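You operate a simulated robot arm through the tools that you are given. There is no shell and no other tool. Be economical: measure what you need, move in short steps, check, and stop when the job is done.

You are at the controls of a simulated two-armed robot. One attempt, no reset.

Task
Top up the pump's oil to between the two upper lines, then restart it.
Fine: stop it and wait for 45 C or less before the filler slide opens; steady the can while pumping; slide shut before the start.

The check looks at the end state, three seconds after you hand in, the way a careful person would. Anything else that was tipped, shoved, dropped, spilled or broken makes it a failure.

Robot
Two 7-joint arms with two-finger parallel grippers on one trunk, on a base that drives. Base frame: it is fixed to the floor where the robot stands at the start and does not move with it; the origin is under the middle of the robot, x ahead of it, y to its left, z up. Readings come in m, degrees, newtons and seconds.
The left shoulder is at the start at [0.07, 0.163, 1.095], the right one opposite. With the tool pointing down near the work surface each hand reaches from about 0.38 to 0.88 m from the robot's upright axis, wherever it stands, measured 20 degrees to its own side. Places, roughly: filler slide [0.4, 0.3, 0.9]; heat display [0.7, -0.1, 1.3]; pump start key [0.6, 0.1, 1.2]; pump stop key [0.6, 0, 1.2]; thumb pad [0.3, 0.4, 0.9]. Payload 3.43 kg a hand.
The tool frame of a hand sits at the grasp point between the pads (the TCP): z along the fingers, y along the line on which they close. The tips reach 0.034 m beyond it. Largest opening 0.128 m; finger width 0.024, thickness 0.012; the body of the gripper, 0.048 by 0.13 m, starts 0.096 m behind the TCP.
Orientation is that of the tool frame in the base frame, as a unit quaternion [x, y, z, w]. With the fingers straight down and closing along the base's y, the tool's x points along the base's -x, its y along +y and its z along -z.

Tools
- The arms move only by the tool play_rows. It takes "left_commands", "right_commands" or both (then of equal length, played together; a hand with none holds still); each is a list of rows, each a list of 3 entries, a list of its own where there are three numbers: the shift along the tool's x, y, z in m, then the turn, a rotation vector about the tool's x, y, z in degrees, then the finger opening in m, from 0 to 0.128. In form: [[[dx, dy, dz], [wx, wy, wz], grip], ...]. A call has 1 to 20 rows; each row shifts and turns the commanded pose from where the row before left it, along the tool's axes as they then stand. Each row takes 0.2 s and may step no farther than 0.05 m and 8.6 degrees from the row before; otherwise, or with a gripper value out of range, the whole call is refused. Where a pose cannot be reached the arm comes as near as it can. A force on the tool above 50 N (or 10 N above the force at the start of the call, whichever is more), or a blocked arm, ends the call early, and 0.2 s more pass. The fingers move at their own pace (about 0.153 m/s each) and stop on an object; they squeeze with about 30 N. The grip force told is the motor's: it shows also when the fingers shut on nothing. Time passes only in rows, and 0.2 s behind the last, so rows that do not move let the fingers close. It gives the time, the measured TCP pose, the force on the tool (base axes), the opening and the grip force at its end, in the units of the frame above (readings bear some noise), with the torque about the TCP (base axes, N m) and any sound that the robot's microphone picked up.
- Cameras (640 x 400 px; columns grow to the right, rows downward): "scene" is now at [0.1493, 0.0373, 1.3394]; the picture's right is [0.38, -0.92, 0.00], its down [-0.35, -0.14, -0.93] and it looks along [0.86, 0.35, -0.38] (base axes); focal length 214 px, centre (320, 200). "left" rides on the left gripper at [0.076, 0.011, -0.16] in its tool frame; the picture's right is [-0.15, 0.99, 0.00], its down [-0.88, -0.13, -0.46] and it looks along [-0.45, -0.07, 0.89] (tool axes); focal length 234 px, centre (320, 200). "right" rides on the right gripper at [0.076, -0.011, -0.16] in its tool frame; the picture's right is [0.15, 0.99, 0.00], its down [-0.88, 0.13, -0.46] and it looks along [-0.45, 0.07, 0.89] (tool axes); focal length 234 px, centre (320, 200). There is no depth. A picture from a camera that has moved, and an enlarged one, comes with that camera's place and axes in the base frame and with its lens. The place of the scene camera against the robot may be out by one fixed shift of up to 0.018 m in any direction.
- camera(camera): a new picture of that camera. The clock stands still meanwhile.
- raise_lower(by): slides the trunk up (or, below 0, down) by that many m; the arms and the scene camera ride with it, the base frame stays. It gives what a move gives, with no picture.
- drive_base(legs): drives the robot by 1 to 6 legs, each [ahead, left, turn to the left] in m, m and degrees, along the robot's own axes; the way and the turn of a leg run together, so that a leg with both is an arc; at most 1.5 m and 180 degrees a leg. The arms and the cameras ride along, it lands a little off, and it stops where it bumps. It gives what a move gives.
- pan_tilt(pan, tilt): turns the head with the scene camera to pan (to the left, within 86 degrees either way) and tilt (down, from -29 to 69), counted from straight ahead of the robot. It gives what a move gives.
- enlarge(camera, box): a new picture of the part [left, top, right, bottom] of that camera's present view, enlarged. The clock stands still meanwhile.
- close_job(): hands the job in; it is judged then, once.

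Work in short steps. Places have to be worked out from the pictures, the camera data and where the tool is seen: move nearer, look again, correct. Check each grasp and each placing, and mend what went wrong. You have 120 turns and 108 pictures in all, those below and enlarged ones among them. Open the grippers and draw the arms clear of the work before you hand the job in, unless the task says otherwise; then end with one line.

The tools are called after "Request:" as name(argument=value, ...) on one line, values as JSON. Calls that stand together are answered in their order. play_rows: Moves the arms, as the interface text tells. Its arguments: {"type":"object","properties":{"left_commands":{"type":"array","items":{"type":"array"}},"right_commands":{"type":"array","items":{"type":"array"}}},"required":[]} The other tools are called the same way: raise_lower (by) slides the trunk up or down; drive_base (legs) drives the base; pan_tilt (pan, tilt) turns the head that bears the scene camera; camera (camera) takes a picture; enlarge (camera, box) takes an enlarged picture of a part of a camera's view; close_job () hands the job in.

At the start:

```text
t: 0.0
left_eef_pos: [0.359, 0.3779, 1.3872]
left_tool_rot: [0.0, 1.0, 0.0, 0.0]
left_wrist_force: [0.5, 1.0, -0.2]
left_moment: [0.02, -0.01, -0.02]
left_width: 0.1281
left_finger_force: 0.0
right_eef_pos: [0.4379, -0.0536, 1.3323]
right_tool_rot: [0.001, 1.0, 0.0, 0.0]
right_wrist_force: [-0.2, -0.4, -0.4]
right_moment: [0.0, -0.03, -0.02]
right_width: 0.1281
right_finger_force: 0.0
trunk travel left (down, up): [-0.575, 0.365]
robot x, y, heading: [0.0012, -0.0, 0.0]
head pan, tilt: [22.4, 22.2]
```

scene: 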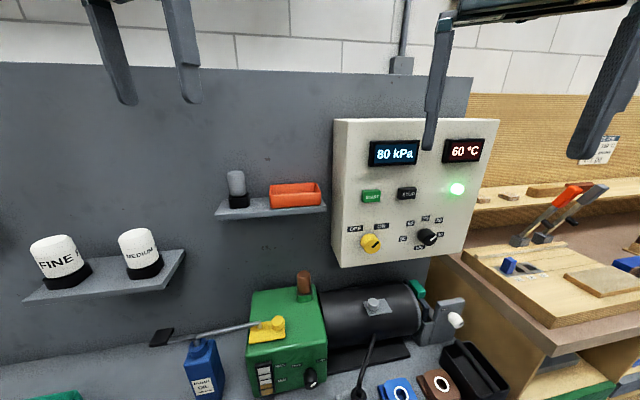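
right: 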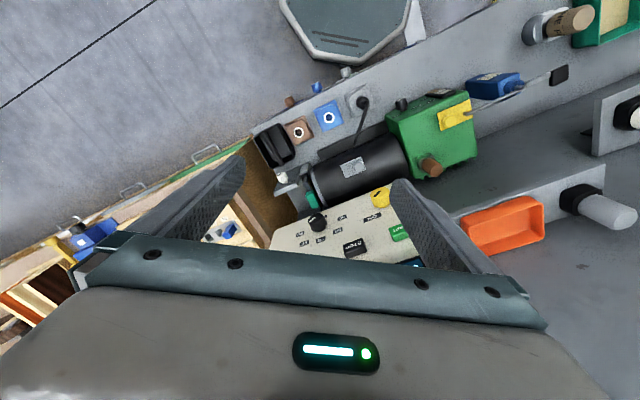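
left: 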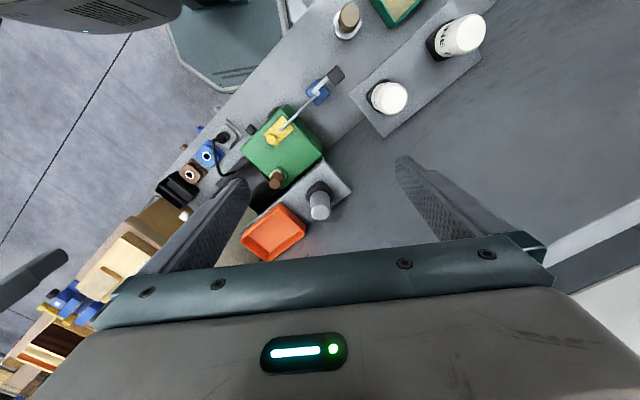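

The panel shows 60 °C with the pump running. I'll look closer at the panel and at the pump.

Request:
enlarge(camera="scene", box=[320, 110, 510, 270])

Request:
enlarge(camera="scene", box=[140, 260, 340, 400])

Request:
pan_tilt(pan=40, tilt=50)

Request:
camera(camera="scene")

```text
2.50 times, centred on (415, 190) of scene
camera zoom: at [0.1493, 0.0373, 1.3394], right [0.38, -0.92, 0.0], down [-0.35, -0.14, -0.93], along [0.86, 0.35, -0.38], focal length 536 px, centre (82, 225)
```

zoom: 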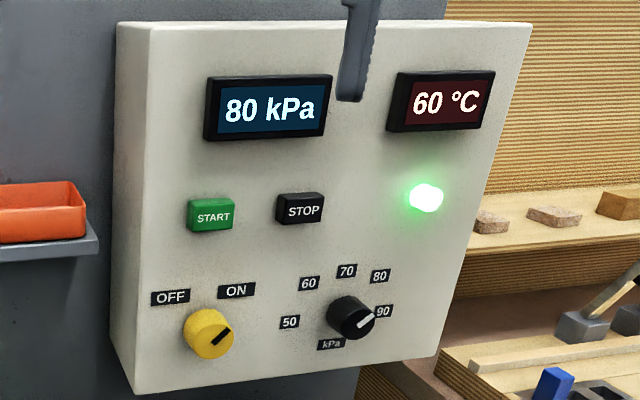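

```text
2.86 times, centred on (240, 330) of scene
camera zoom: at [0.1493, 0.0373, 1.3394], right [0.38, -0.92, 0.0], down [-0.35, -0.14, -0.93], along [0.86, 0.35, -0.38], focal length 613 px, centre (549, -171)
```

zoom: 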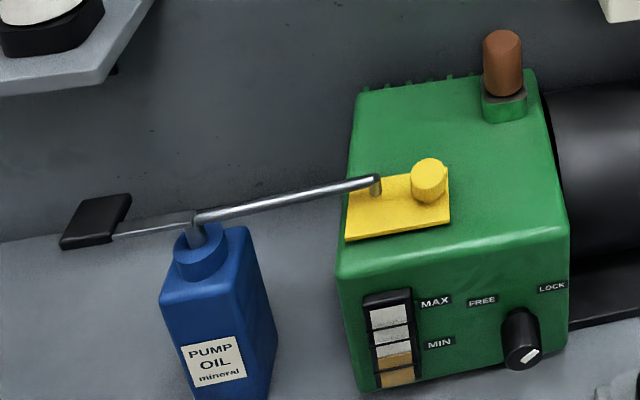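

```text
t: 0.9
left_eef_pos: [0.3595, 0.3775, 1.3876]
left_tool_rot: [0.0, 1.0, 0.0, -0.001]
left_wrist_force: [-0.5, -0.5, 0.1]
left_moment: [-0.03, -0.03, -0.02]
left_width: 0.1281
left_finger_force: 0.1
right_eef_pos: [0.4371, -0.0537, 1.3324]
right_tool_rot: [0.0, 1.0, -0.001, 0.0]
right_wrist_force: [-0.5, 0.1, 0.1]
right_moment: [0.0, 0.03, -0.01]
right_width: 0.1279
right_finger_force: 0.1
trunk travel left (down, up): [-0.575, 0.365]
robot x, y, heading: [-0.0006, 0.0011, 0.0]
head pan, tilt: [40.0, 50.0]
```

```text
102 pictures are left
camera scene: at [0.1226, 0.0515, 1.2975], right [0.64, -0.77, 0.0], down [-0.59, -0.49, -0.64], along [0.49, 0.41, -0.77], focal length 214 px, centre (320, 200)
```

scene: 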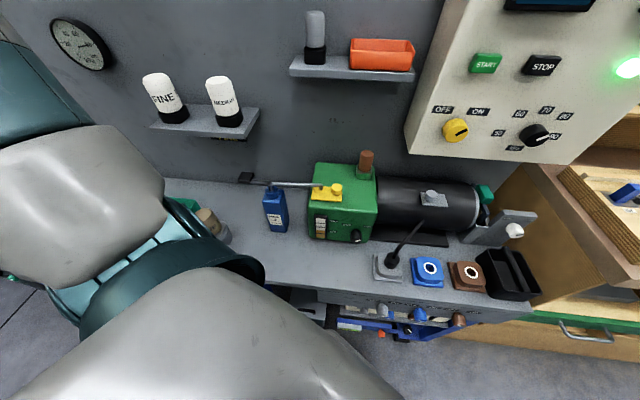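

Next I'll look closely at the pump, gauge and slide, and at the spout tip.

Request:
enlarge(camera="scene", box=[220, 140, 400, 260])

Request:
enlarge(camera="left", box=[140, 50, 360, 200])

Request:
enlarge(camera="scene", box=[330, 200, 560, 350])

```text
3.33 times, centred on (310, 200) of scene
camera zoom: at [0.1226, 0.0515, 1.2975], right [0.64, -0.77, 0.0], down [-0.59, -0.49, -0.64], along [0.49, 0.41, -0.77], focal length 715 px, centre (353, 200)
```

zoom: 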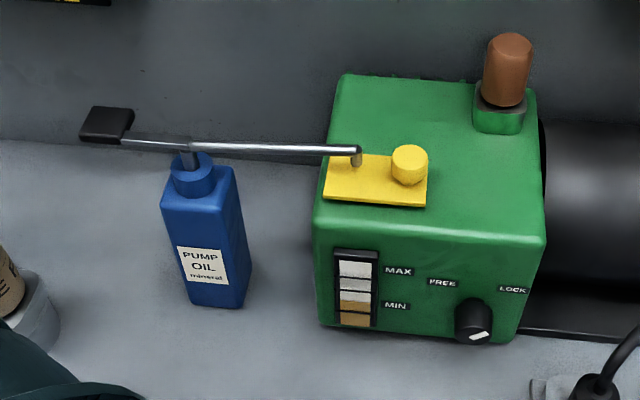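

```text
2.67 times, centred on (250, 125) of left
camera zoom: at [0.2855, 0.3881, 1.5466], right [0.15, 0.99, 0.0], down [0.88, -0.13, 0.46], along [0.45, -0.07, -0.89], focal length 624 px, centre (507, 400)
```

zoom: 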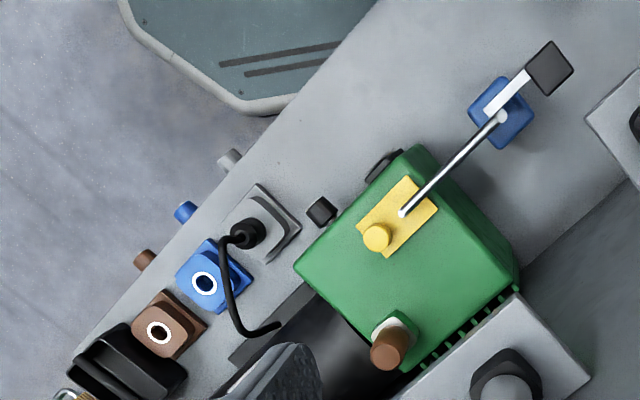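

```text
2.67 times, centred on (445, 275) of scene
camera zoom: at [0.1226, 0.0515, 1.2975], right [0.64, -0.77, 0.0], down [-0.59, -0.49, -0.64], along [0.49, 0.41, -0.77], focal length 572 px, centre (-13, 0)
```

zoom: 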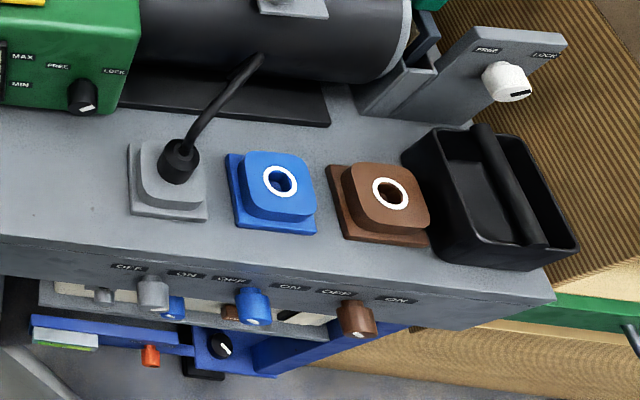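

The wall runs along about (0.53, −0.85), so the robot would face it at a heading of about 33°. The STOP key is near [0.634, 0.027, 1.175] and START near [0.590, 0.097, 1.174]. I'll turn the base to face the wall squarely; the arms should have clearance.

Request:
drive_base(legs=[[0, 0, 32.5]])

Request:
pan_tilt(pan=-12, tilt=35)

Request:
camera(camera="scene")

```text
t: 2.9
left_eef_pos: [0.1029, 0.5109, 1.3868]
left_tool_rot: [-0.278, 0.96, 0.0, 0.0]
left_wrist_force: [0.1, 0.3, -0.1]
left_moment: [-0.03, 0.0, 0.01]
left_width: 0.128
left_finger_force: 0.0
right_eef_pos: [0.3988, 0.1887, 1.3341]
right_tool_rot: [-0.279, 0.96, 0.0, 0.001]
right_wrist_force: [0.5, 0.1, -0.1]
right_moment: [-0.01, 0.03, 0.0]
right_width: 0.1276
right_finger_force: 0.2
trunk travel left (down, up): [-0.575, 0.365]
robot x, y, heading: [0.0006, -0.0009, 32.4]
head pan, tilt: [40.0, 50.0]
```

```text
t: 4.1
left_eef_pos: [0.1023, 0.5116, 1.3871]
left_tool_rot: [-0.278, 0.961, 0.0, 0.0]
left_wrist_force: [0.2, 0.0, 0.2]
left_moment: [-0.04, 0.02, -0.01]
left_width: 0.1281
left_finger_force: 0.1
right_eef_pos: [0.3984, 0.189, 1.3331]
right_tool_rot: [-0.279, 0.96, 0.0, 0.001]
right_wrist_force: [-0.7, 1.3, -0.1]
right_moment: [0.0, -0.03, -0.01]
right_width: 0.1279
right_finger_force: 0.0
trunk travel left (down, up): [-0.575, 0.365]
robot x, y, heading: [0.0029, -0.0007, 32.4]
head pan, tilt: [-12.0, 35.0]
```

```text
98 pictures are left
camera scene: at [0.1383, 0.0594, 1.3192], right [0.35, -0.94, 0.0], down [-0.54, -0.2, -0.82], along [0.77, 0.28, -0.57], focal length 214 px, centre (320, 200)
```

scene: 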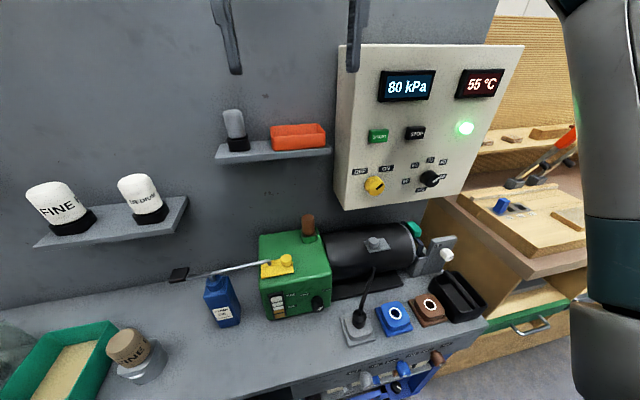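

The display now reads 55 °C. I'll swing the right hand out in front of STOP with the fingers closed and pointing forward, in air, staying about 5 cm back from the key.

Request:
play_rows(right_commands=[[[0, -0.044, 0], [0, 0, 0], 0], [[0, -0.044, 0], [0, 0, 0], 0], [[0, -0.044, 0], [0, 0, 0], 0], [[0, -0.044, 0], [0, 0, 0], 0], [[0, -0.044, 0], [0, 0, 0], 0], [[0, -0.043, 0], [0, 0, 0], 0], [[0, 0, 0], [0, -8.2, 0], 0], [[0, 0, 0], [0, -8.2, 0], 0], [[0, 0, 0], [0, -8.2, 0], 0], [[0, 0, 0], [0, -8.2, 0], 0], [[0, 0, 0], [0, -8.2, 0], 0], [[0, 0, 0], [0, -8.2, 0], 0], [[0, 0, 0], [0, -8.2, 0], 0], [[0, 0, 0], [0, -8.2, 0], 0], [[0, 0, 0], [0, -8.2, 0], 0], [[0, 0, 0], [0, -8.2, 0], 0], [[0, 0, 0], [0, -8, 0], 0]])

Request:
play_rows(right_commands=[[[0.04, 0, 0], [0, 0, 0], 0], [[0.04, 0, 0], [0, 0, 0], 0], [[0.04, 0, 0], [0, 0, 0], 0], [[0.038, 0, 0], [0, 0, 0], 0]])

Request:
camera(camera="right")

Request:
camera(camera="scene")

```text
t: 7.7
left_eef_pos: [0.1024, 0.511, 1.3867]
left_tool_rot: [-0.278, 0.96, 0.0, -0.001]
left_wrist_force: [-0.5, 0.1, -0.9]
left_moment: [0.02, 0.0, -0.04]
left_width: 0.128
left_finger_force: 0.0
right_eef_pos: [0.5559, -0.0337, 1.3576]
right_tool_rot: [-0.197, 0.679, 0.197, 0.679]
right_wrist_force: [0.2, 0.3, 0.4]
right_moment: [0.03, 0.05, 0.0]
right_width: 0.0
right_finger_force: 29.2
right hand out of reach, approached as far as the arm can: row 17
trunk travel left (down, up): [-0.575, 0.365]
robot x, y, heading: [-0.0002, -0.004, 32.4]
head pan, tilt: [-12.0, 35.0]
```

```text
t: 8.7
left_eef_pos: [0.0953, 0.5072, 1.3884]
left_tool_rot: [-0.276, 0.961, 0.001, 0.003]
left_wrist_force: [1.9, -0.2, -1.2]
left_moment: [0.05, 0.17, -0.01]
left_width: 0.1278
left_finger_force: 0.1
right_eef_pos: [0.61, -0.0372, 1.3085]
right_tool_rot: [-0.199, 0.662, 0.206, 0.693]
right_wrist_force: [-56.8, -8.3, 8.6]
right_moment: [0.29, 0.43, 0.91]
right_width: 0.0
right_finger_force: 29.6
right hand out of reach, approached as far as the arm can: row 1, 2, 3, 4
trunk travel left (down, up): [-0.575, 0.365]
robot x, y, heading: [-0.0048, 0.0008, 32.3]
head pan, tilt: [-12.0, 35.0]
stopped in row 4 (right hand): the force on the tool passed its limit at 61 N (the readings are from after the stop); the commanded pose is now the measured one
```

```text
97 pictures are left
camera right: at [0.4846, -0.1318, 1.2256], right [-0.54, 0.83, -0.15], down [-0.49, -0.16, 0.86], along [0.69, 0.53, 0.49], focal length 234 px, centre (320, 200)
```

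right: 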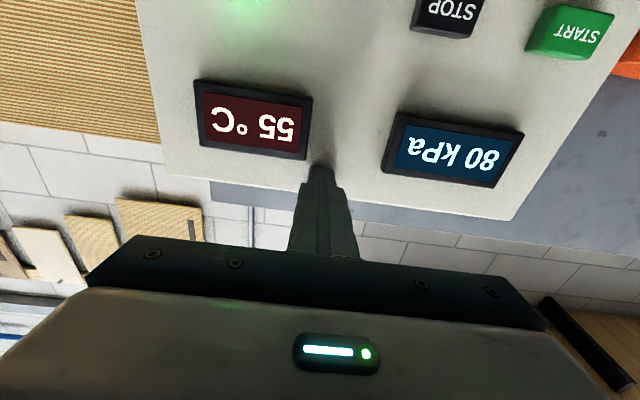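

```text
96 pictures are left
camera scene: at [0.1299, 0.0546, 1.3199], right [0.34, -0.94, 0.0], down [-0.53, -0.19, -0.82], along [0.77, 0.28, -0.57], focal length 214 px, centre (320, 200)
```

scene: 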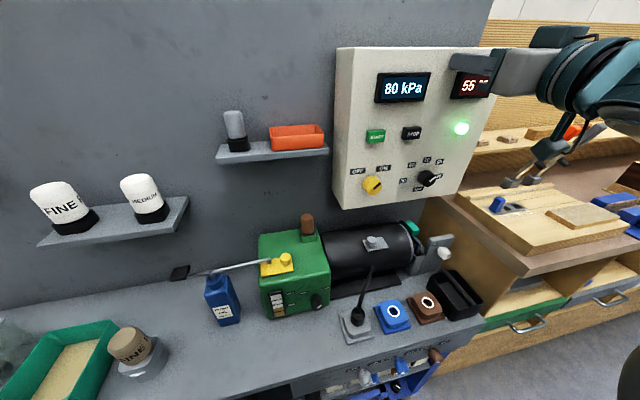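

The right arm was too folded and pressed lightly against the panel face, so the robot is standing too close. I'll back the base away by 0.2 m.

Request:
drive_base(legs=[[-0.2, 0, 0]])

Request:
camera(camera="scene")

Request:
camera(camera="right")

```text
t: 10.3
left_eef_pos: [-0.0674, 0.4028, 1.3871]
left_tool_rot: [-0.278, 0.961, -0.001, 0.0]
left_wrist_force: [-0.2, 0.5, 0.1]
left_moment: [0.03, -0.02, 0.04]
left_width: 0.1278
left_finger_force: 0.1
right_eef_pos: [0.4539, -0.1389, 1.3023]
right_tool_rot: [-0.196, 0.671, 0.201, 0.686]
right_wrist_force: [0.3, 0.3, -0.9]
right_moment: [-0.02, 0.02, 0.0]
right_width: 0.0
right_finger_force: 30.4
trunk travel left (down, up): [-0.575, 0.365]
robot x, y, heading: [-0.1707, -0.1053, 32.2]
head pan, tilt: [-12.0, 35.0]
```

```text
95 pictures are left
camera scene: at [-0.0319, -0.0484, 1.3192], right [0.35, -0.94, 0.0], down [-0.54, -0.2, -0.82], along [0.77, 0.28, -0.57], focal length 214 px, centre (320, 200)
```

scene: 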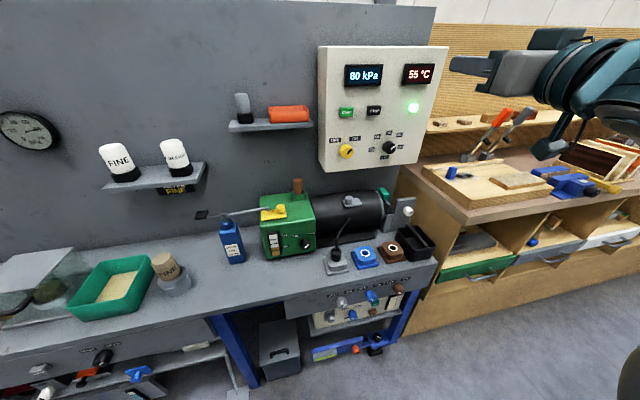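

```text
94 pictures are left
camera right: at [0.3258, -0.2348, 1.2218], right [-0.53, 0.83, -0.15], down [-0.47, -0.15, 0.87], along [0.7, 0.53, 0.47], focal length 234 px, centre (320, 200)
```

right: 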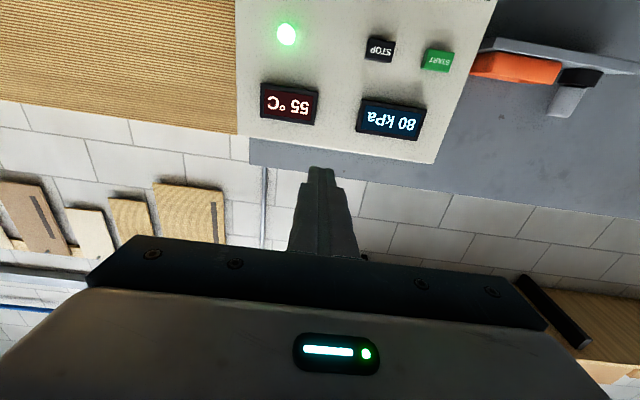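

The panel is intact and the key front is at about 0.52 forward. I'll lower the hand to STOP height in front of the key, still about 5 cm off.

Request:
play_rows(right_commands=[[[0.041, 0.02, 0], [0, 0, 0], 0], [[0.041, 0.02, 0], [0, 0, 0], 0], [[0.041, 0.02, 0], [0, 1.3, 0], 0], [[0, 0, 0.04], [0, 0, 0], 0], [[0, 0, 0.04], [0, 0, 0], 0], [[0, 0, 0.02], [0, 0, 0], 0]])

Request:
camera(camera="right")

Request:
enlarge(camera="scene", box=[300, 40, 500, 180])

```text
t: 11.7
left_eef_pos: [-0.0666, 0.4042, 1.3879]
left_tool_rot: [-0.279, 0.96, 0.0, 0.0]
left_wrist_force: [1.2, 0.6, 0.6]
left_moment: [0.01, 0.0, -0.02]
left_width: 0.1279
left_finger_force: 0.0
right_eef_pos: [0.5768, -0.0212, 1.2196]
right_tool_rot: [-0.198, 0.678, 0.199, 0.679]
right_wrist_force: [0.1, -0.2, -0.2]
right_moment: [-0.01, 0.0, 0.01]
right_width: 0.0
right_finger_force: 29.8
right hand out of reach, approached as far as the arm can: row 1, 2, 3
trunk travel left (down, up): [-0.575, 0.365]
robot x, y, heading: [-0.175, -0.1095, 32.2]
head pan, tilt: [-12.0, 35.0]
```

```text
93 pictures are left
camera right: at [0.4485, -0.1178, 1.144], right [-0.53, 0.83, -0.15], down [-0.45, -0.14, 0.88], along [0.71, 0.54, 0.45], focal length 234 px, centre (320, 200)
```

right: 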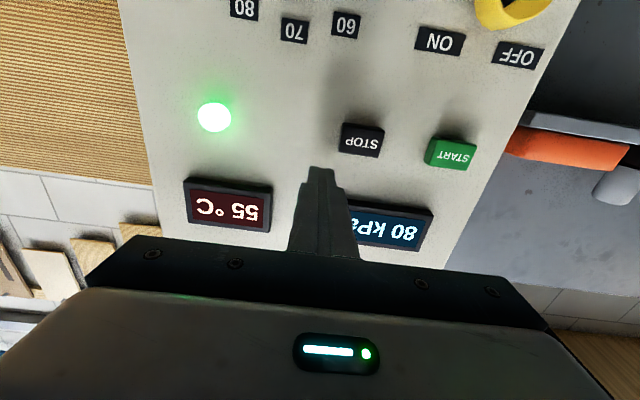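

```text
2.86 times, centred on (400, 110) of scene
camera zoom: at [-0.0316, -0.0479, 1.3191], right [0.35, -0.94, 0.0], down [-0.54, -0.2, -0.82], along [0.77, 0.28, -0.57], focal length 613 px, centre (91, 457)
```

zoom: 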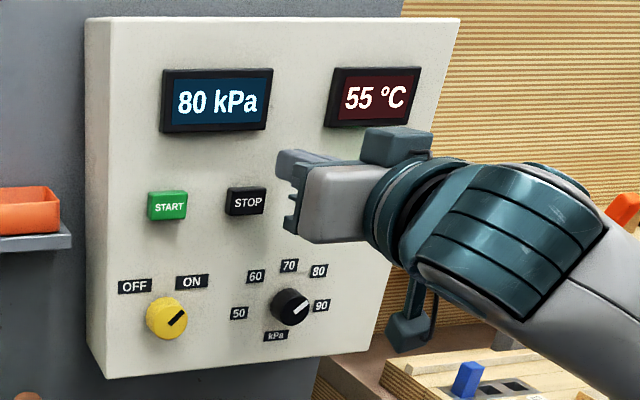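

STOP should be about 3 cm left of and 4 cm below the tip. I'll back off 2.5 cm, shift across, and check.

Request:
play_rows(right_commands=[[[0, 0, -0.025], [0, 0, 0], 0], [[0.02, 0.014, 0], [0, 0, 0], 0], [[0.018, 0.014, 0], [0, 0, 0], 0], [[0, 0, 0], [0, 0, 0], 0]])

Request:
camera(camera="right")

Request:
enlarge(camera="scene", box=[300, 40, 500, 180])

```text
t: 12.7
left_eef_pos: [-0.0676, 0.4032, 1.3867]
left_tool_rot: [-0.278, 0.96, 0.001, 0.001]
left_wrist_force: [0.5, 0.6, -0.1]
left_moment: [-0.01, -0.02, 0.03]
left_width: 0.1281
left_finger_force: 0.1
right_eef_pos: [0.5391, -0.0125, 1.1831]
right_tool_rot: [-0.198, 0.678, 0.198, 0.679]
right_wrist_force: [0.4, -0.6, -0.7]
right_moment: [0.03, 0.01, -0.02]
right_width: 0.0001
right_finger_force: 29.9
trunk travel left (down, up): [-0.575, 0.365]
robot x, y, heading: [-0.1686, -0.1089, 32.4]
head pan, tilt: [-12.0, 35.0]
```

```text
91 pictures are left
camera right: at [0.4105, -0.1089, 1.1066], right [-0.53, 0.83, -0.15], down [-0.46, -0.14, 0.88], along [0.71, 0.54, 0.45], focal length 234 px, centre (320, 200)
```

right: 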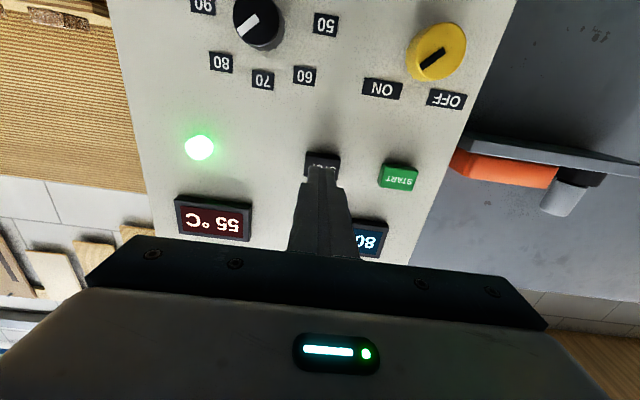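

```text
2.86 times, centred on (400, 110) of scene
camera zoom: at [-0.0321, -0.0485, 1.3192], right [0.35, -0.94, 0.0], down [-0.54, -0.2, -0.82], along [0.77, 0.28, -0.57], focal length 613 px, centre (91, 457)
```

zoom: 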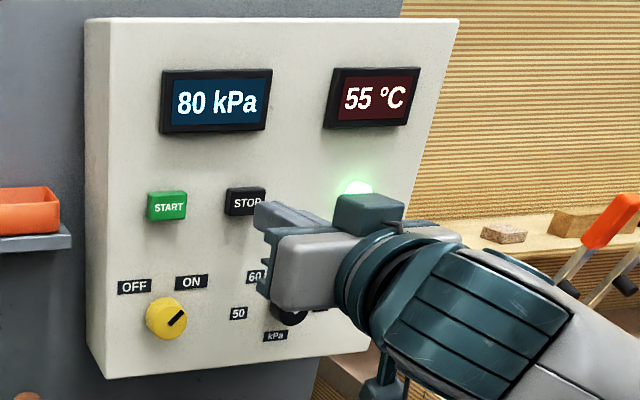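

The tip is centred on STOP, about 2.5 cm away. I'll press in small steps and then draw back.

Request:
play_rows(right_commands=[[[0, 0, 0.015], [0, 0, 0], 0], [[0, 0, 0.008], [0, 0, 0], 0], [[0, 0, 0.006], [0, 0, 0], 0], [[0, 0, 0.005], [0, 0, 0], 0], [[0, 0, 0], [0, 0, 0], 0]])

Request:
enlarge(camera="scene", box=[300, 40, 500, 180])

```text
t: 13.9
left_eef_pos: [-0.0677, 0.4025, 1.3865]
left_tool_rot: [-0.278, 0.96, 0.0, 0.001]
left_wrist_force: [0.1, -0.5, -0.8]
left_moment: [-0.02, 0.02, 0.0]
left_width: 0.128
left_finger_force: 0.1
right_eef_pos: [0.5684, 0.0062, 1.1822]
right_tool_rot: [-0.199, 0.678, 0.2, 0.679]
right_wrist_force: [-2.1, -0.8, 1.0]
right_moment: [0.02, 0.01, 0.01]
right_width: 0.0
right_finger_force: 29.9
trunk travel left (down, up): [-0.575, 0.365]
robot x, y, heading: [-0.1704, -0.1098, 32.4]
head pan, tilt: [-12.0, 35.0]
heard: click
```

```text
2.86 times, centred on (400, 110) of scene
camera zoom: at [-0.0325, -0.0484, 1.3193], right [0.35, -0.94, 0.0], down [-0.54, -0.2, -0.82], along [0.77, 0.28, -0.57], focal length 613 px, centre (91, 457)
```

zoom: 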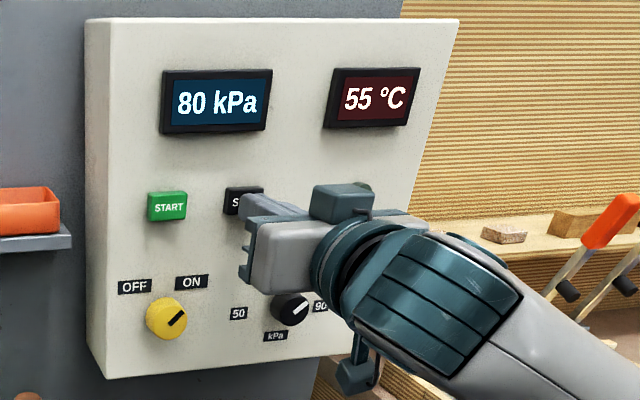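

It clicked. I'll back the right hand well off and check the light.

Request:
play_rows(right_commands=[[[0, 0, -0.04], [0, 0, 0], 0], [[0, 0, -0.04], [0, 0, 0], 0], [[0, -0.03, -0.04], [0, 0, 0], 0], [[0, -0.04, 0], [0, 0, 0], 0], [[0, 0, 0], [0, 0, 0], 0]])

Request:
enlarge(camera="scene", box=[300, 40, 500, 180])

Request:
enlarge(camera="scene", box=[180, 160, 340, 280])

```text
t: 15.1
left_eef_pos: [-0.0677, 0.4044, 1.3853]
left_tool_rot: [-0.278, 0.961, -0.001, 0.001]
left_wrist_force: [1.1, 0.6, -0.2]
left_moment: [0.0, 0.01, -0.01]
left_width: 0.1282
left_finger_force: 0.1
right_eef_pos: [0.529, -0.1108, 1.1898]
right_tool_rot: [-0.199, 0.679, 0.199, 0.678]
right_wrist_force: [0.6, 0.6, -0.6]
right_moment: [0.01, 0.01, -0.02]
right_width: 0.0003
right_finger_force: 30.3
right hand out of reach, approached as far as the arm can: row 3
trunk travel left (down, up): [-0.575, 0.365]
robot x, y, heading: [-0.17, -0.1042, 32.3]
head pan, tilt: [-12.0, 35.0]
```

```text
2.86 times, centred on (400, 110) of scene
camera zoom: at [-0.0317, -0.0468, 1.3191], right [0.35, -0.94, 0.0], down [-0.54, -0.2, -0.82], along [0.77, 0.28, -0.57], focal length 613 px, centre (91, 457)
```

zoom: 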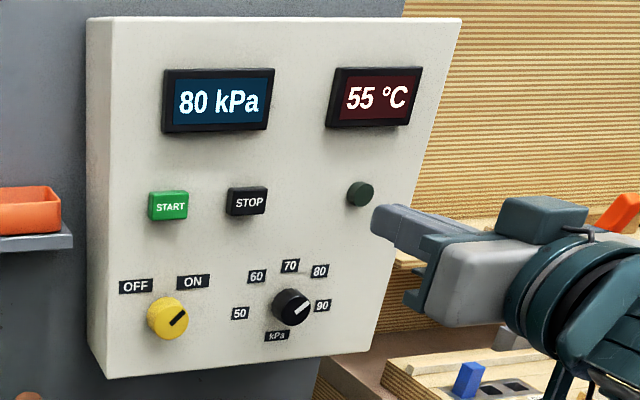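

```text
3.33 times, centred on (260, 220) of scene
camera zoom: at [-0.0317, -0.0468, 1.3191], right [0.35, -0.94, 0.0], down [-0.54, -0.2, -0.82], along [0.77, 0.28, -0.57], focal length 715 px, centre (520, 133)
```

zoom: 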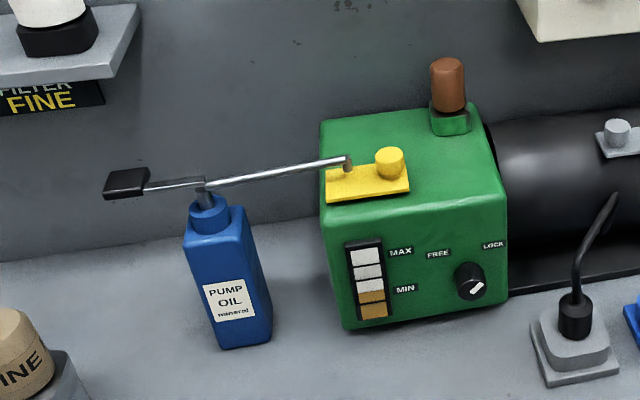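

STOP worked and the light is off. I'll shift the base 0.12 m left so both hands can reach the can and slide, then zoom on the gauge.

Request:
drive_base(legs=[[0, 0.12, 0]])

Request:
pan_tilt(pan=-5, tilt=38)

Request:
camera(camera="scene")

```text
t: 16.3
left_eef_pos: [-0.1306, 0.5022, 1.3868]
left_tool_rot: [-0.278, 0.961, 0.0, 0.0]
left_wrist_force: [-0.4, 0.4, 0.5]
left_moment: [-0.02, -0.04, 0.01]
left_width: 0.1278
left_finger_force: 0.1
right_eef_pos: [0.4642, -0.0115, 1.1897]
right_tool_rot: [-0.199, 0.678, 0.2, 0.679]
right_wrist_force: [-0.5, -0.9, -0.1]
right_moment: [0.02, 0.01, 0.02]
right_width: 0.0001
right_finger_force: 29.9
trunk travel left (down, up): [-0.575, 0.365]
robot x, y, heading: [-0.2348, -0.0055, 32.3]
head pan, tilt: [-12.0, 35.0]
```

```text
t: 17.0
left_eef_pos: [-0.1303, 0.5042, 1.3872]
left_tool_rot: [-0.278, 0.961, 0.0, 0.0]
left_wrist_force: [-0.6, 0.7, 0.5]
left_moment: [0.01, -0.01, -0.01]
left_width: 0.1281
left_finger_force: 0.0
right_eef_pos: [0.4631, -0.0096, 1.1907]
right_tool_rot: [-0.199, 0.678, 0.199, 0.679]
right_wrist_force: [0.3, 0.1, 0.6]
right_moment: [0.03, -0.01, 0.0]
right_width: 0.0002
right_finger_force: 30.0
trunk travel left (down, up): [-0.575, 0.365]
robot x, y, heading: [-0.2328, -0.005, 32.3]
head pan, tilt: [-5.0, 38.0]
```

```text
86 pictures are left
camera scene: at [-0.1014, 0.0614, 1.3147], right [0.46, -0.89, 0.0], down [-0.55, -0.28, -0.79], along [0.7, 0.36, -0.62], focal length 214 px, centre (320, 200)
```

scene: 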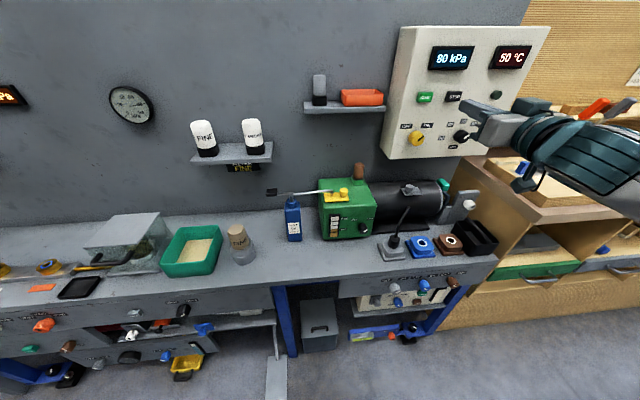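

The reading is already 50 °C. I'll point the right hand down, carry it in high air towards the slide, and open the fingers for a look.

Request:
play_rows(right_commands=[[[0, 0.04, 0], [0, 8.2, 0], 0.04], [[0, 0, 0], [0, 8.2, 0], 0.06], [[0, 0, 0], [0, 8.2, 0], 0.06], [[0, 0, 0], [0, 8.2, 0], 0.06], [[0, 0, 0], [0, 8.2, 0], 0.06], [[0, 0, 0], [0, 8.2, 0], 0.06], [[0, 0, 0], [0, 8.2, 0], 0.06], [[0, 0, 0], [0, 8.2, 0], 0.06], [[0, 0, 0], [0, 8.2, 0], 0.06], [[0, 0, 0], [0, 8.2, 0], 0.06], [[0, 0, 0], [0, 8.0, 0], 0.06], [[0, 0.04, 0], [0, 0, 0], 0.06], [[0, 0.04, 0], [0, 0, 0], 0.06], [[0, 0.04, 0], [0, 0, 0], 0.06], [[0, 0.04, 0], [0, 0, 0], 0.06], [[0, 0.04, 0], [0, 0, 0], 0.06]])

Request:
camera(camera="right")

Request:
camera(camera="scene")

```text
t: 20.4
left_eef_pos: [-0.1311, 0.5046, 1.3863]
left_tool_rot: [-0.278, 0.961, -0.001, -0.001]
left_wrist_force: [-0.1, 0.3, 0.7]
left_moment: [-0.04, 0.02, -0.04]
left_width: 0.1278
left_finger_force: 0.0
right_eef_pos: [0.3308, 0.1921, 1.1924]
right_tool_rot: [-0.28, 0.96, -0.001, 0.001]
right_wrist_force: [-0.3, 0.4, 0.1]
right_moment: [0.0, -0.04, 0.01]
right_width: 0.0601
right_finger_force: 0.1
trunk travel left (down, up): [-0.575, 0.365]
robot x, y, heading: [-0.2367, -0.0027, 32.4]
head pan, tilt: [-5.0, 38.0]
```

```text
85 pictures are left
camera right: at [0.2733, 0.1409, 1.3516], right [-0.66, 0.75, 0.0], down [0.67, 0.58, 0.46], along [0.35, 0.3, -0.89], focal length 234 px, centre (320, 200)
```

right: 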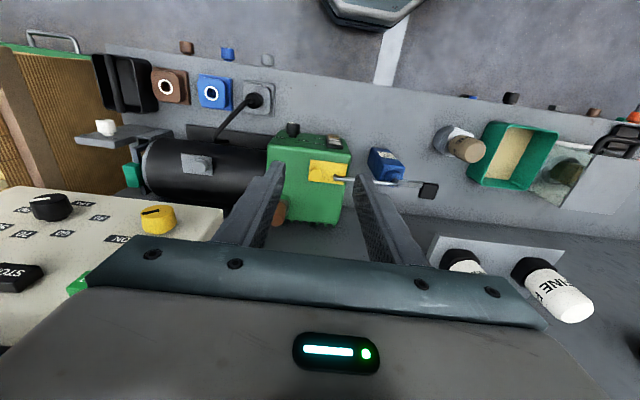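

```text
84 pictures are left
camera scene: at [-0.1018, 0.0628, 1.3146], right [0.46, -0.89, 0.0], down [-0.55, -0.28, -0.79], along [0.7, 0.36, -0.62], focal length 214 px, centre (320, 200)
```

scene: 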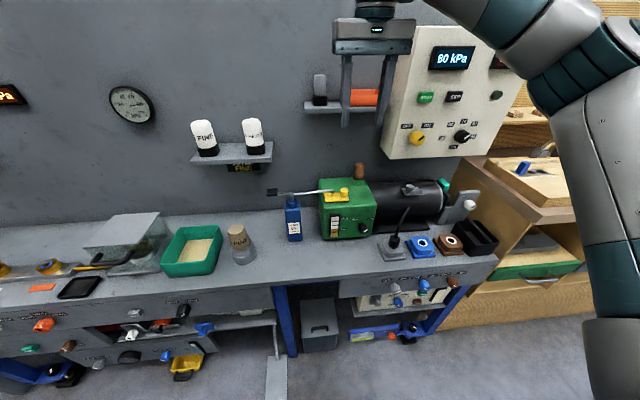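

I'll enlarge the slide area to work out where it is.

Request:
enlarge(camera="right", box=[260, 110, 450, 230])

Request:
enlarge(camera="scene", box=[260, 160, 390, 250])

```text
3.33 times, centred on (355, 170) of right
camera zoom: at [0.2733, 0.1409, 1.3516], right [-0.66, 0.75, 0.0], down [0.67, 0.58, 0.46], along [0.35, 0.3, -0.89], focal length 781 px, centre (203, 300)
```

zoom: 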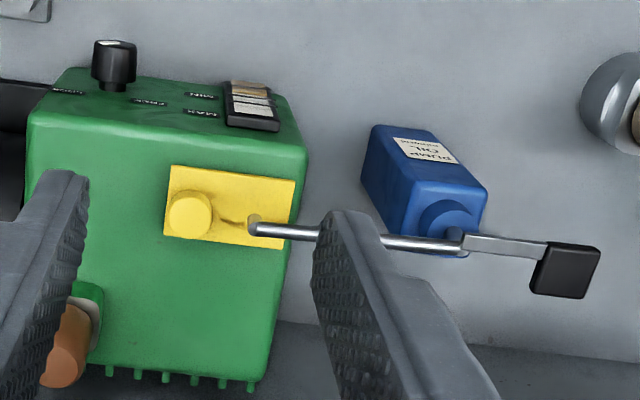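

```text
4.44 times, centred on (325, 205) of scene
camera zoom: at [-0.1018, 0.0628, 1.3146], right [0.46, -0.89, 0.0], down [-0.55, -0.28, -0.79], along [0.7, 0.36, -0.62], focal length 953 px, centre (298, 178)
```

zoom: 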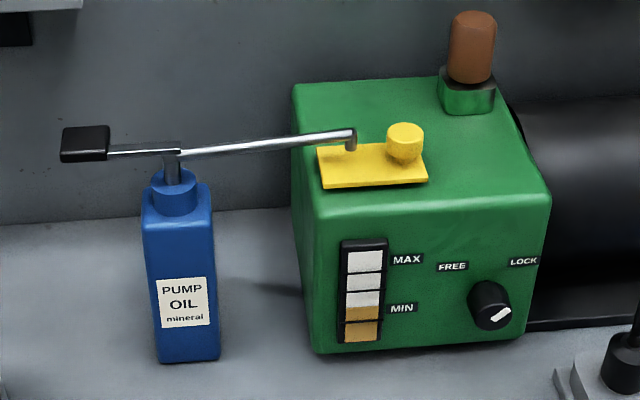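

The knob is at about f=0.475, l=−0.011 in wall coordinates, and the spout tip sits 4 cm to its left. I'll lower the right hand and yaw it 90° so the fingers close fore-aft, clear of the spout.

Request:
play_rows(right_commands=[[[0, 0, 0.045], [0, 0, 0], 0.06], [[0, 0, 0.045], [0, 0, 0], 0.06], [[0, 0, 0.045], [0, 0, 0], 0.06], [[0, 0, 0], [0, 0, 8.2], 0.06], [[0, 0, 0], [0, 0, 8.2], 0.06], [[0, 0, 0], [0, 0, 8.2], 0.06], [[0, 0, 0], [0, 0, 8.2], 0.06], [[0, 0, 0], [0, 0, 8.2], 0.06], [[0, 0, 0], [0, 0, 8.2], 0.06], [[0, 0, 0], [0, 0, 8.2], 0.06], [[0, 0, 0], [0, 0, 8.2], 0.06], [[0, 0, 0], [0, 0, 8.2], 0.06], [[0, 0, 0], [0, 0, 8.2], 0.06], [[0, 0, 0], [0, 0, 8], 0.06]])

Request:
camera(camera="right")

Request:
camera(camera="scene")

```text
t: 23.4
left_eef_pos: [-0.1307, 0.5032, 1.3873]
left_tool_rot: [-0.278, 0.961, 0.0, 0.0]
left_wrist_force: [0.0, 0.8, -0.3]
left_moment: [0.0, -0.02, 0.04]
left_width: 0.1279
left_finger_force: 0.1
right_eef_pos: [0.3335, 0.1893, 1.056]
right_tool_rot: [0.481, 0.877, 0.0, 0.001]
right_wrist_force: [0.1, -0.1, -0.2]
right_moment: [-0.01, 0.03, -0.01]
right_width: 0.0601
right_finger_force: 0.0
trunk travel left (down, up): [-0.575, 0.365]
robot x, y, heading: [-0.2348, -0.008, 32.5]
head pan, tilt: [-5.0, 38.0]
```

```text
81 pictures are left
camera right: at [0.2839, 0.2474, 1.2152], right [0.76, 0.66, 0.0], down [0.58, -0.67, 0.46], along [0.3, -0.34, -0.89], focal length 234 px, centre (320, 200)
```

right: 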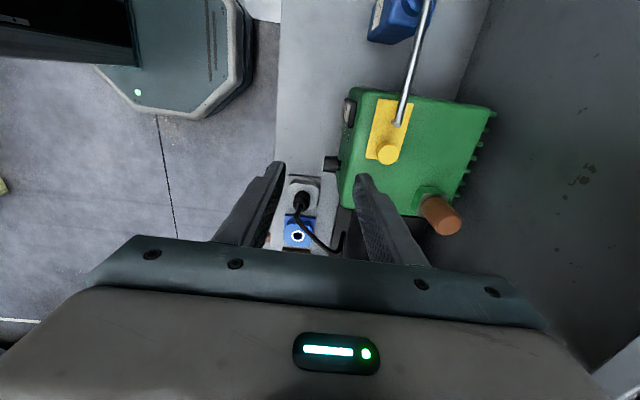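

```text
80 pictures are left
camera scene: at [-0.1011, 0.061, 1.3146], right [0.46, -0.89, 0.0], down [-0.55, -0.28, -0.79], along [0.7, 0.36, -0.62], focal length 214 px, centre (320, 200)
```

scene: 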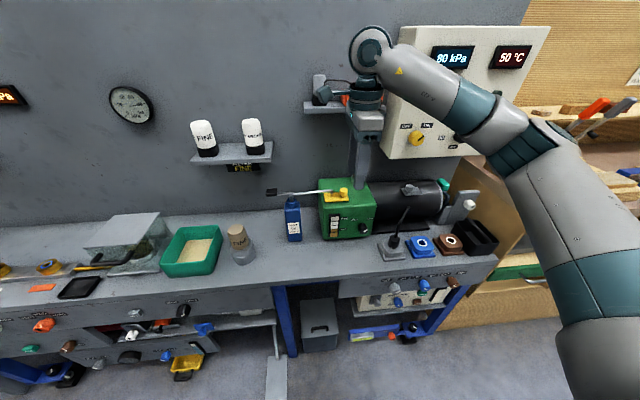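

Triangulation puts the knob top at [0.405, 0.243, 0.922]. I'll move the right hand above it, with the tips just over the knob, and look.

Request:
play_rows(right_commands=[[[0.0075, 0.03, 0], [0, 0, 0], 0.06], [[0, 0.03, 0], [0, 0, 0], 0.06], [[0, 0.029, 0], [0, 0, 0], 0.06], [[0, 0, 0.03], [0, 0, 0], 0.06], [[0, 0, 0.03], [0, 0, 0], 0.06], [[0, 0, 0.03], [0, 0, 0], 0.06], [[0, 0, 0], [0, 0, 0], 0.06]])

Request:
camera(camera="right")

Request:
camera(camera="scene")

```text
t: 25.0
left_eef_pos: [-0.1312, 0.5032, 1.3876]
left_tool_rot: [-0.279, 0.96, 0.001, 0.001]
left_wrist_force: [-0.5, 0.3, -0.1]
left_moment: [0.02, 0.01, 0.04]
left_width: 0.1279
left_finger_force: 0.0
right_eef_pos: [0.4055, 0.247, 0.964]
right_tool_rot: [0.479, 0.878, 0.001, 0.0]
right_wrist_force: [0.3, -0.6, -0.3]
right_moment: [-0.02, 0.0, 0.03]
right_width: 0.06
right_finger_force: 0.0
trunk travel left (down, up): [-0.575, 0.365]
robot x, y, heading: [-0.2324, -0.0069, 32.1]
head pan, tilt: [-5.0, 38.0]
```

```text
79 pictures are left
camera right: at [0.3548, 0.3032, 1.1252], right [0.75, 0.66, 0.0], down [0.58, -0.67, 0.46], along [0.3, -0.34, -0.89], focal length 234 px, centre (320, 200)
```

right: 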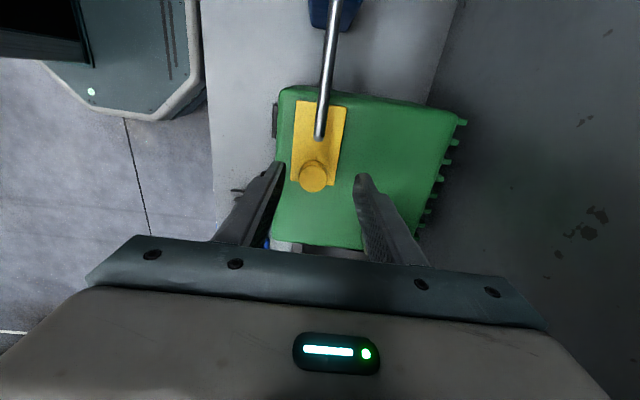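

```text
78 pictures are left
camera scene: at [-0.1014, 0.0609, 1.3147], right [0.46, -0.89, 0.0], down [-0.55, -0.28, -0.79], along [0.7, 0.36, -0.62], focal length 214 px, centre (320, 200)
```

scene: 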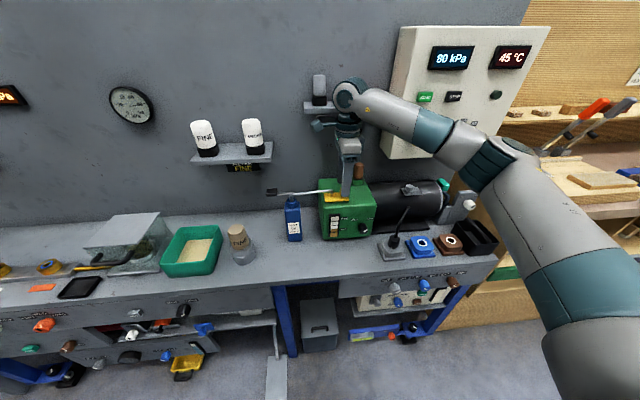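

The display shows 45 °C and the fingers straddle the knob, with the knob about 5 mm towards the robot. I'll adjust, lower, grip the knob, and let time pass so the oil is clearly below 45.

Request:
play_rows(right_commands=[[[0, -0.005, 0], [0, 0, 0], 0.06], [[0, 0, 0.01], [0, 0, 0], 0.06], [[0, 0, 0.01], [0, 0, 0], 0.06], [[0, 0, 0], [0, 0, 0], 0.05], [[0, 0, 0], [0, 0, 0], 0.04], [[0, 0, 0], [0, 0, 0], 0.034], [[0, 0, 0], [0, 0, 0], 0.028], [[0, 0, 0], [0, 0, 0], 0.02], [[0, 0, 0], [0, 0, 0], 0.01], [[0, 0, 0], [0, 0, 0], 0.01], [[0, 0, 0], [0, 0, 0], 0.01], [[0, 0, 0], [0, 0, 0], 0.01]])

Request:
camera(camera="right")

Request:
enlarge(camera="scene", box=[260, 40, 560, 250])

```text
t: 27.6
left_eef_pos: [-0.1319, 0.5021, 1.3881]
left_tool_rot: [-0.278, 0.961, 0.0, 0.0]
left_wrist_force: [-0.1, -0.2, 0.9]
left_moment: [0.01, -0.01, 0.03]
left_width: 0.128
left_finger_force: 0.0
right_eef_pos: [0.4013, 0.2417, 0.9458]
right_tool_rot: [0.48, 0.877, 0.0, 0.001]
right_wrist_force: [-13.6, -8.3, -8.0]
right_moment: [-0.24, 0.24, 0.08]
right_width: 0.0235
right_finger_force: 44.8
trunk travel left (down, up): [-0.575, 0.365]
robot x, y, heading: [-0.233, -0.0083, 32.2]
head pan, tilt: [-5.0, 38.0]
```

```text
77 pictures are left
camera right: at [0.3506, 0.2993, 1.1052], right [0.75, 0.66, 0.0], down [0.59, -0.67, 0.46], along [0.3, -0.34, -0.89], focal length 234 px, centre (320, 200)
```

right: 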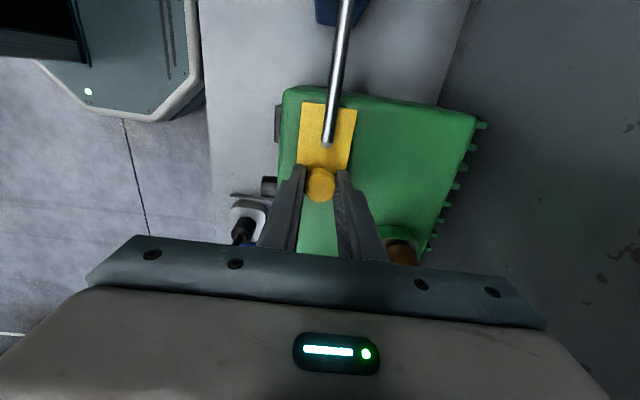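

```text
1.90 times, centred on (410, 145) of scene
camera zoom: at [-0.1021, 0.0601, 1.3147], right [0.46, -0.89, 0.0], down [-0.55, -0.28, -0.79], along [0.7, 0.36, -0.61], focal length 408 px, centre (149, 305)
```

zoom: 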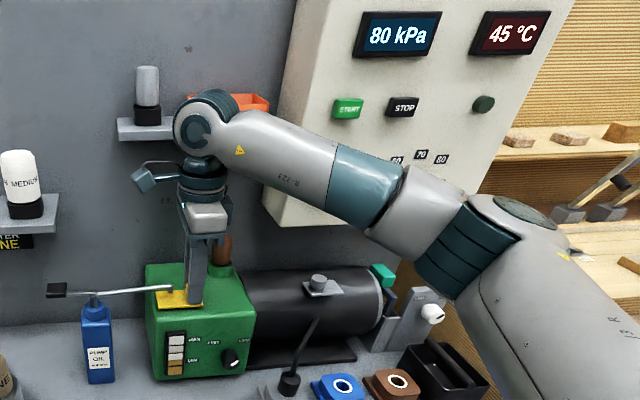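

The knob is gripped with a small fore-aft bias. I'll ease that and wait out some seconds so the temperature is definitely at or under 45.

Request:
play_rows(right_commands=[[[0, -0.002, 0], [0, 0, 0], 0.01], [[0, -0.001, 0], [0, 0, 0], 0.01], [[0, 0, 0], [0, 0, 0], 0.01], [[0, 0, 0], [0, 0, 0], 0.01], [[0, 0, 0], [0, 0, 0], 0.01], [[0, 0, 0], [0, 0, 0], 0.01], [[0, 0, 0], [0, 0, 0], 0.01], [[0, 0, 0], [0, 0, 0], 0.01], [[0, 0, 0], [0, 0, 0], 0.01], [[0, 0, 0], [0, 0, 0], 0.01], [[0, 0, 0], [0, 0, 0], 0.01], [[0, 0, 0], [0, 0, 0], 0.01], [[0, 0, 0], [0, 0, 0], 0.01], [[0, 0, 0], [0, 0, 0], 0.01], [[0, 0, 0], [0, 0, 0], 0.01], [[0, 0, 0], [0, 0, 0], 0.01], [[0, 0, 0], [0, 0, 0], 0.01], [[0, 0, 0], [0, 0, 0], 0.01]])

Request:
enlarge(camera="scene", box=[260, 40, 560, 250])

```text
t: 31.4
left_eef_pos: [-0.1295, 0.5041, 1.3852]
left_tool_rot: [-0.278, 0.961, 0.0, 0.0]
left_wrist_force: [-0.3, 0.5, -0.7]
left_moment: [-0.01, -0.01, 0.01]
left_width: 0.128
left_finger_force: 0.0
right_eef_pos: [0.4008, 0.2423, 0.9451]
right_tool_rot: [0.48, 0.877, 0.001, 0.001]
right_wrist_force: [25.6, 15.7, 26.1]
right_moment: [0.67, -0.23, 0.13]
right_width: 0.0239
right_finger_force: 44.8
trunk travel left (down, up): [-0.575, 0.365]
robot x, y, heading: [-0.2368, -0.0084, 32.3]
head pan, tilt: [-5.0, 38.0]
```

```text
1.90 times, centred on (410, 145) of scene
camera zoom: at [-0.1002, 0.0621, 1.3146], right [0.46, -0.89, 0.0], down [-0.55, -0.28, -0.79], along [0.7, 0.36, -0.62], focal length 408 px, centre (149, 305)
```

zoom: 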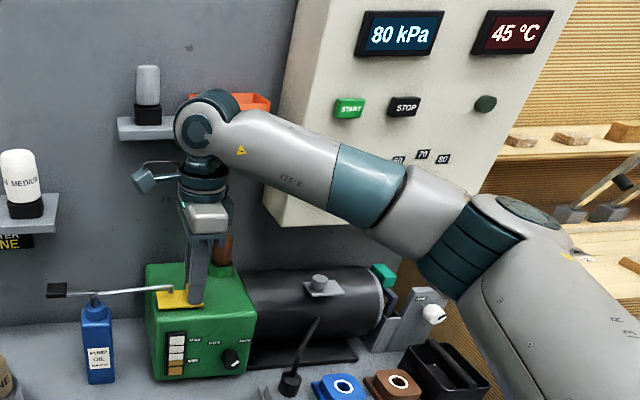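

Contact is stiff and the bias flipped, so I'll take back 2 mm in y and raise 1 mm. Then I'll keep waiting for 40 on the display.

Request:
play_rows(right_commands=[[[0, 0.002, -0.001], [0, 0, 0], 0.01], [[0, 0, 0], [0, 0, 0], 0.01], [[0, 0, 0], [0, 0, 0], 0.01], [[0, 0, 0], [0, 0, 0], 0.01], [[0, 0, 0], [0, 0, 0], 0.01], [[0, 0, 0], [0, 0, 0], 0.01], [[0, 0, 0], [0, 0, 0], 0.01], [[0, 0, 0], [0, 0, 0], 0.01], [[0, 0, 0], [0, 0, 0], 0.01], [[0, 0, 0], [0, 0, 0], 0.01], [[0, 0, 0], [0, 0, 0], 0.01], [[0, 0, 0], [0, 0, 0], 0.01], [[0, 0, 0], [0, 0, 0], 0.01], [[0, 0, 0], [0, 0, 0], 0.01], [[0, 0, 0], [0, 0, 0], 0.01], [[0, 0, 0], [0, 0, 0], 0.01], [[0, 0, 0], [0, 0, 0], 0.01], [[0, 0, 0], [0, 0, 0], 0.01], [[0, 0, 0], [0, 0, 0], 0.01], [[0, 0, 0], [0, 0, 0], 0.01]])

Request:
enlarge(camera="scene", box=[260, 40, 560, 250])

```text
t: 35.6
left_eef_pos: [-0.1304, 0.5034, 1.386]
left_tool_rot: [-0.278, 0.961, 0.0, 0.0]
left_wrist_force: [0.4, 0.5, 0.0]
left_moment: [0.0, 0.03, 0.01]
left_width: 0.1278
left_finger_force: 0.1
right_eef_pos: [0.4017, 0.2423, 0.9468]
right_tool_rot: [0.479, 0.878, 0.0, 0.0]
right_wrist_force: [-7.9, -5.8, -18.0]
right_moment: [-0.13, 0.13, 0.07]
right_width: 0.0237
right_finger_force: 44.6
trunk travel left (down, up): [-0.575, 0.365]
robot x, y, heading: [-0.2346, -0.0063, 32.1]
head pan, tilt: [-5.0, 38.0]
```

```text
1.90 times, centred on (410, 145) of scene
camera zoom: at [-0.1004, 0.0609, 1.3145], right [0.46, -0.89, 0.0], down [-0.55, -0.28, -0.79], along [0.7, 0.36, -0.62], focal length 408 px, centre (149, 305)
```

zoom: 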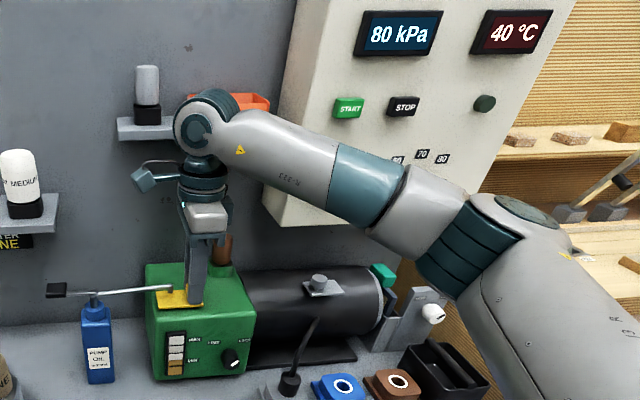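

The display shows 40 °C, so the slide may be opened. I'll pull the knob to the right, away from the spout, in small steps and watch the force.

Request:
play_rows(right_commands=[[[-0.004, 0, 0], [0, 0, 0], 0.01], [[-0.005, 0, 0], [0, 0, 0], 0.01], [[-0.005, 0, 0], [0, 0, 0], 0.01], [[-0.005, 0, 0], [0, 0, 0], 0.01]])

Request:
camera(camera="right")

```text
t: 36.6
left_eef_pos: [-0.1285, 0.5031, 1.3868]
left_tool_rot: [-0.278, 0.961, 0.0, 0.0]
left_wrist_force: [0.6, -1.5, 0.4]
left_moment: [-0.01, 0.02, 0.03]
left_width: 0.1279
left_finger_force: 0.1
right_eef_pos: [0.4126, 0.2254, 0.9453]
right_tool_rot: [0.48, 0.877, 0.0, 0.0]
right_wrist_force: [-9.3, -6.3, -24.3]
right_moment: [0.01, 0.19, 0.13]
right_width: 0.0235
right_finger_force: 45.1
trunk travel left (down, up): [-0.575, 0.365]
robot x, y, heading: [-0.233, -0.0048, 32.0]
head pan, tilt: [-5.0, 38.0]
```

```text
73 pictures are left
camera right: at [0.3621, 0.2825, 1.1051], right [0.75, 0.66, 0.0], down [0.59, -0.67, 0.46], along [0.3, -0.34, -0.89], focal length 234 px, centre (320, 200)
```

right: 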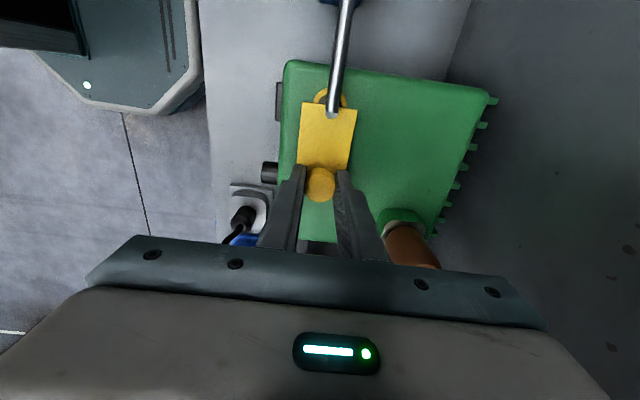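

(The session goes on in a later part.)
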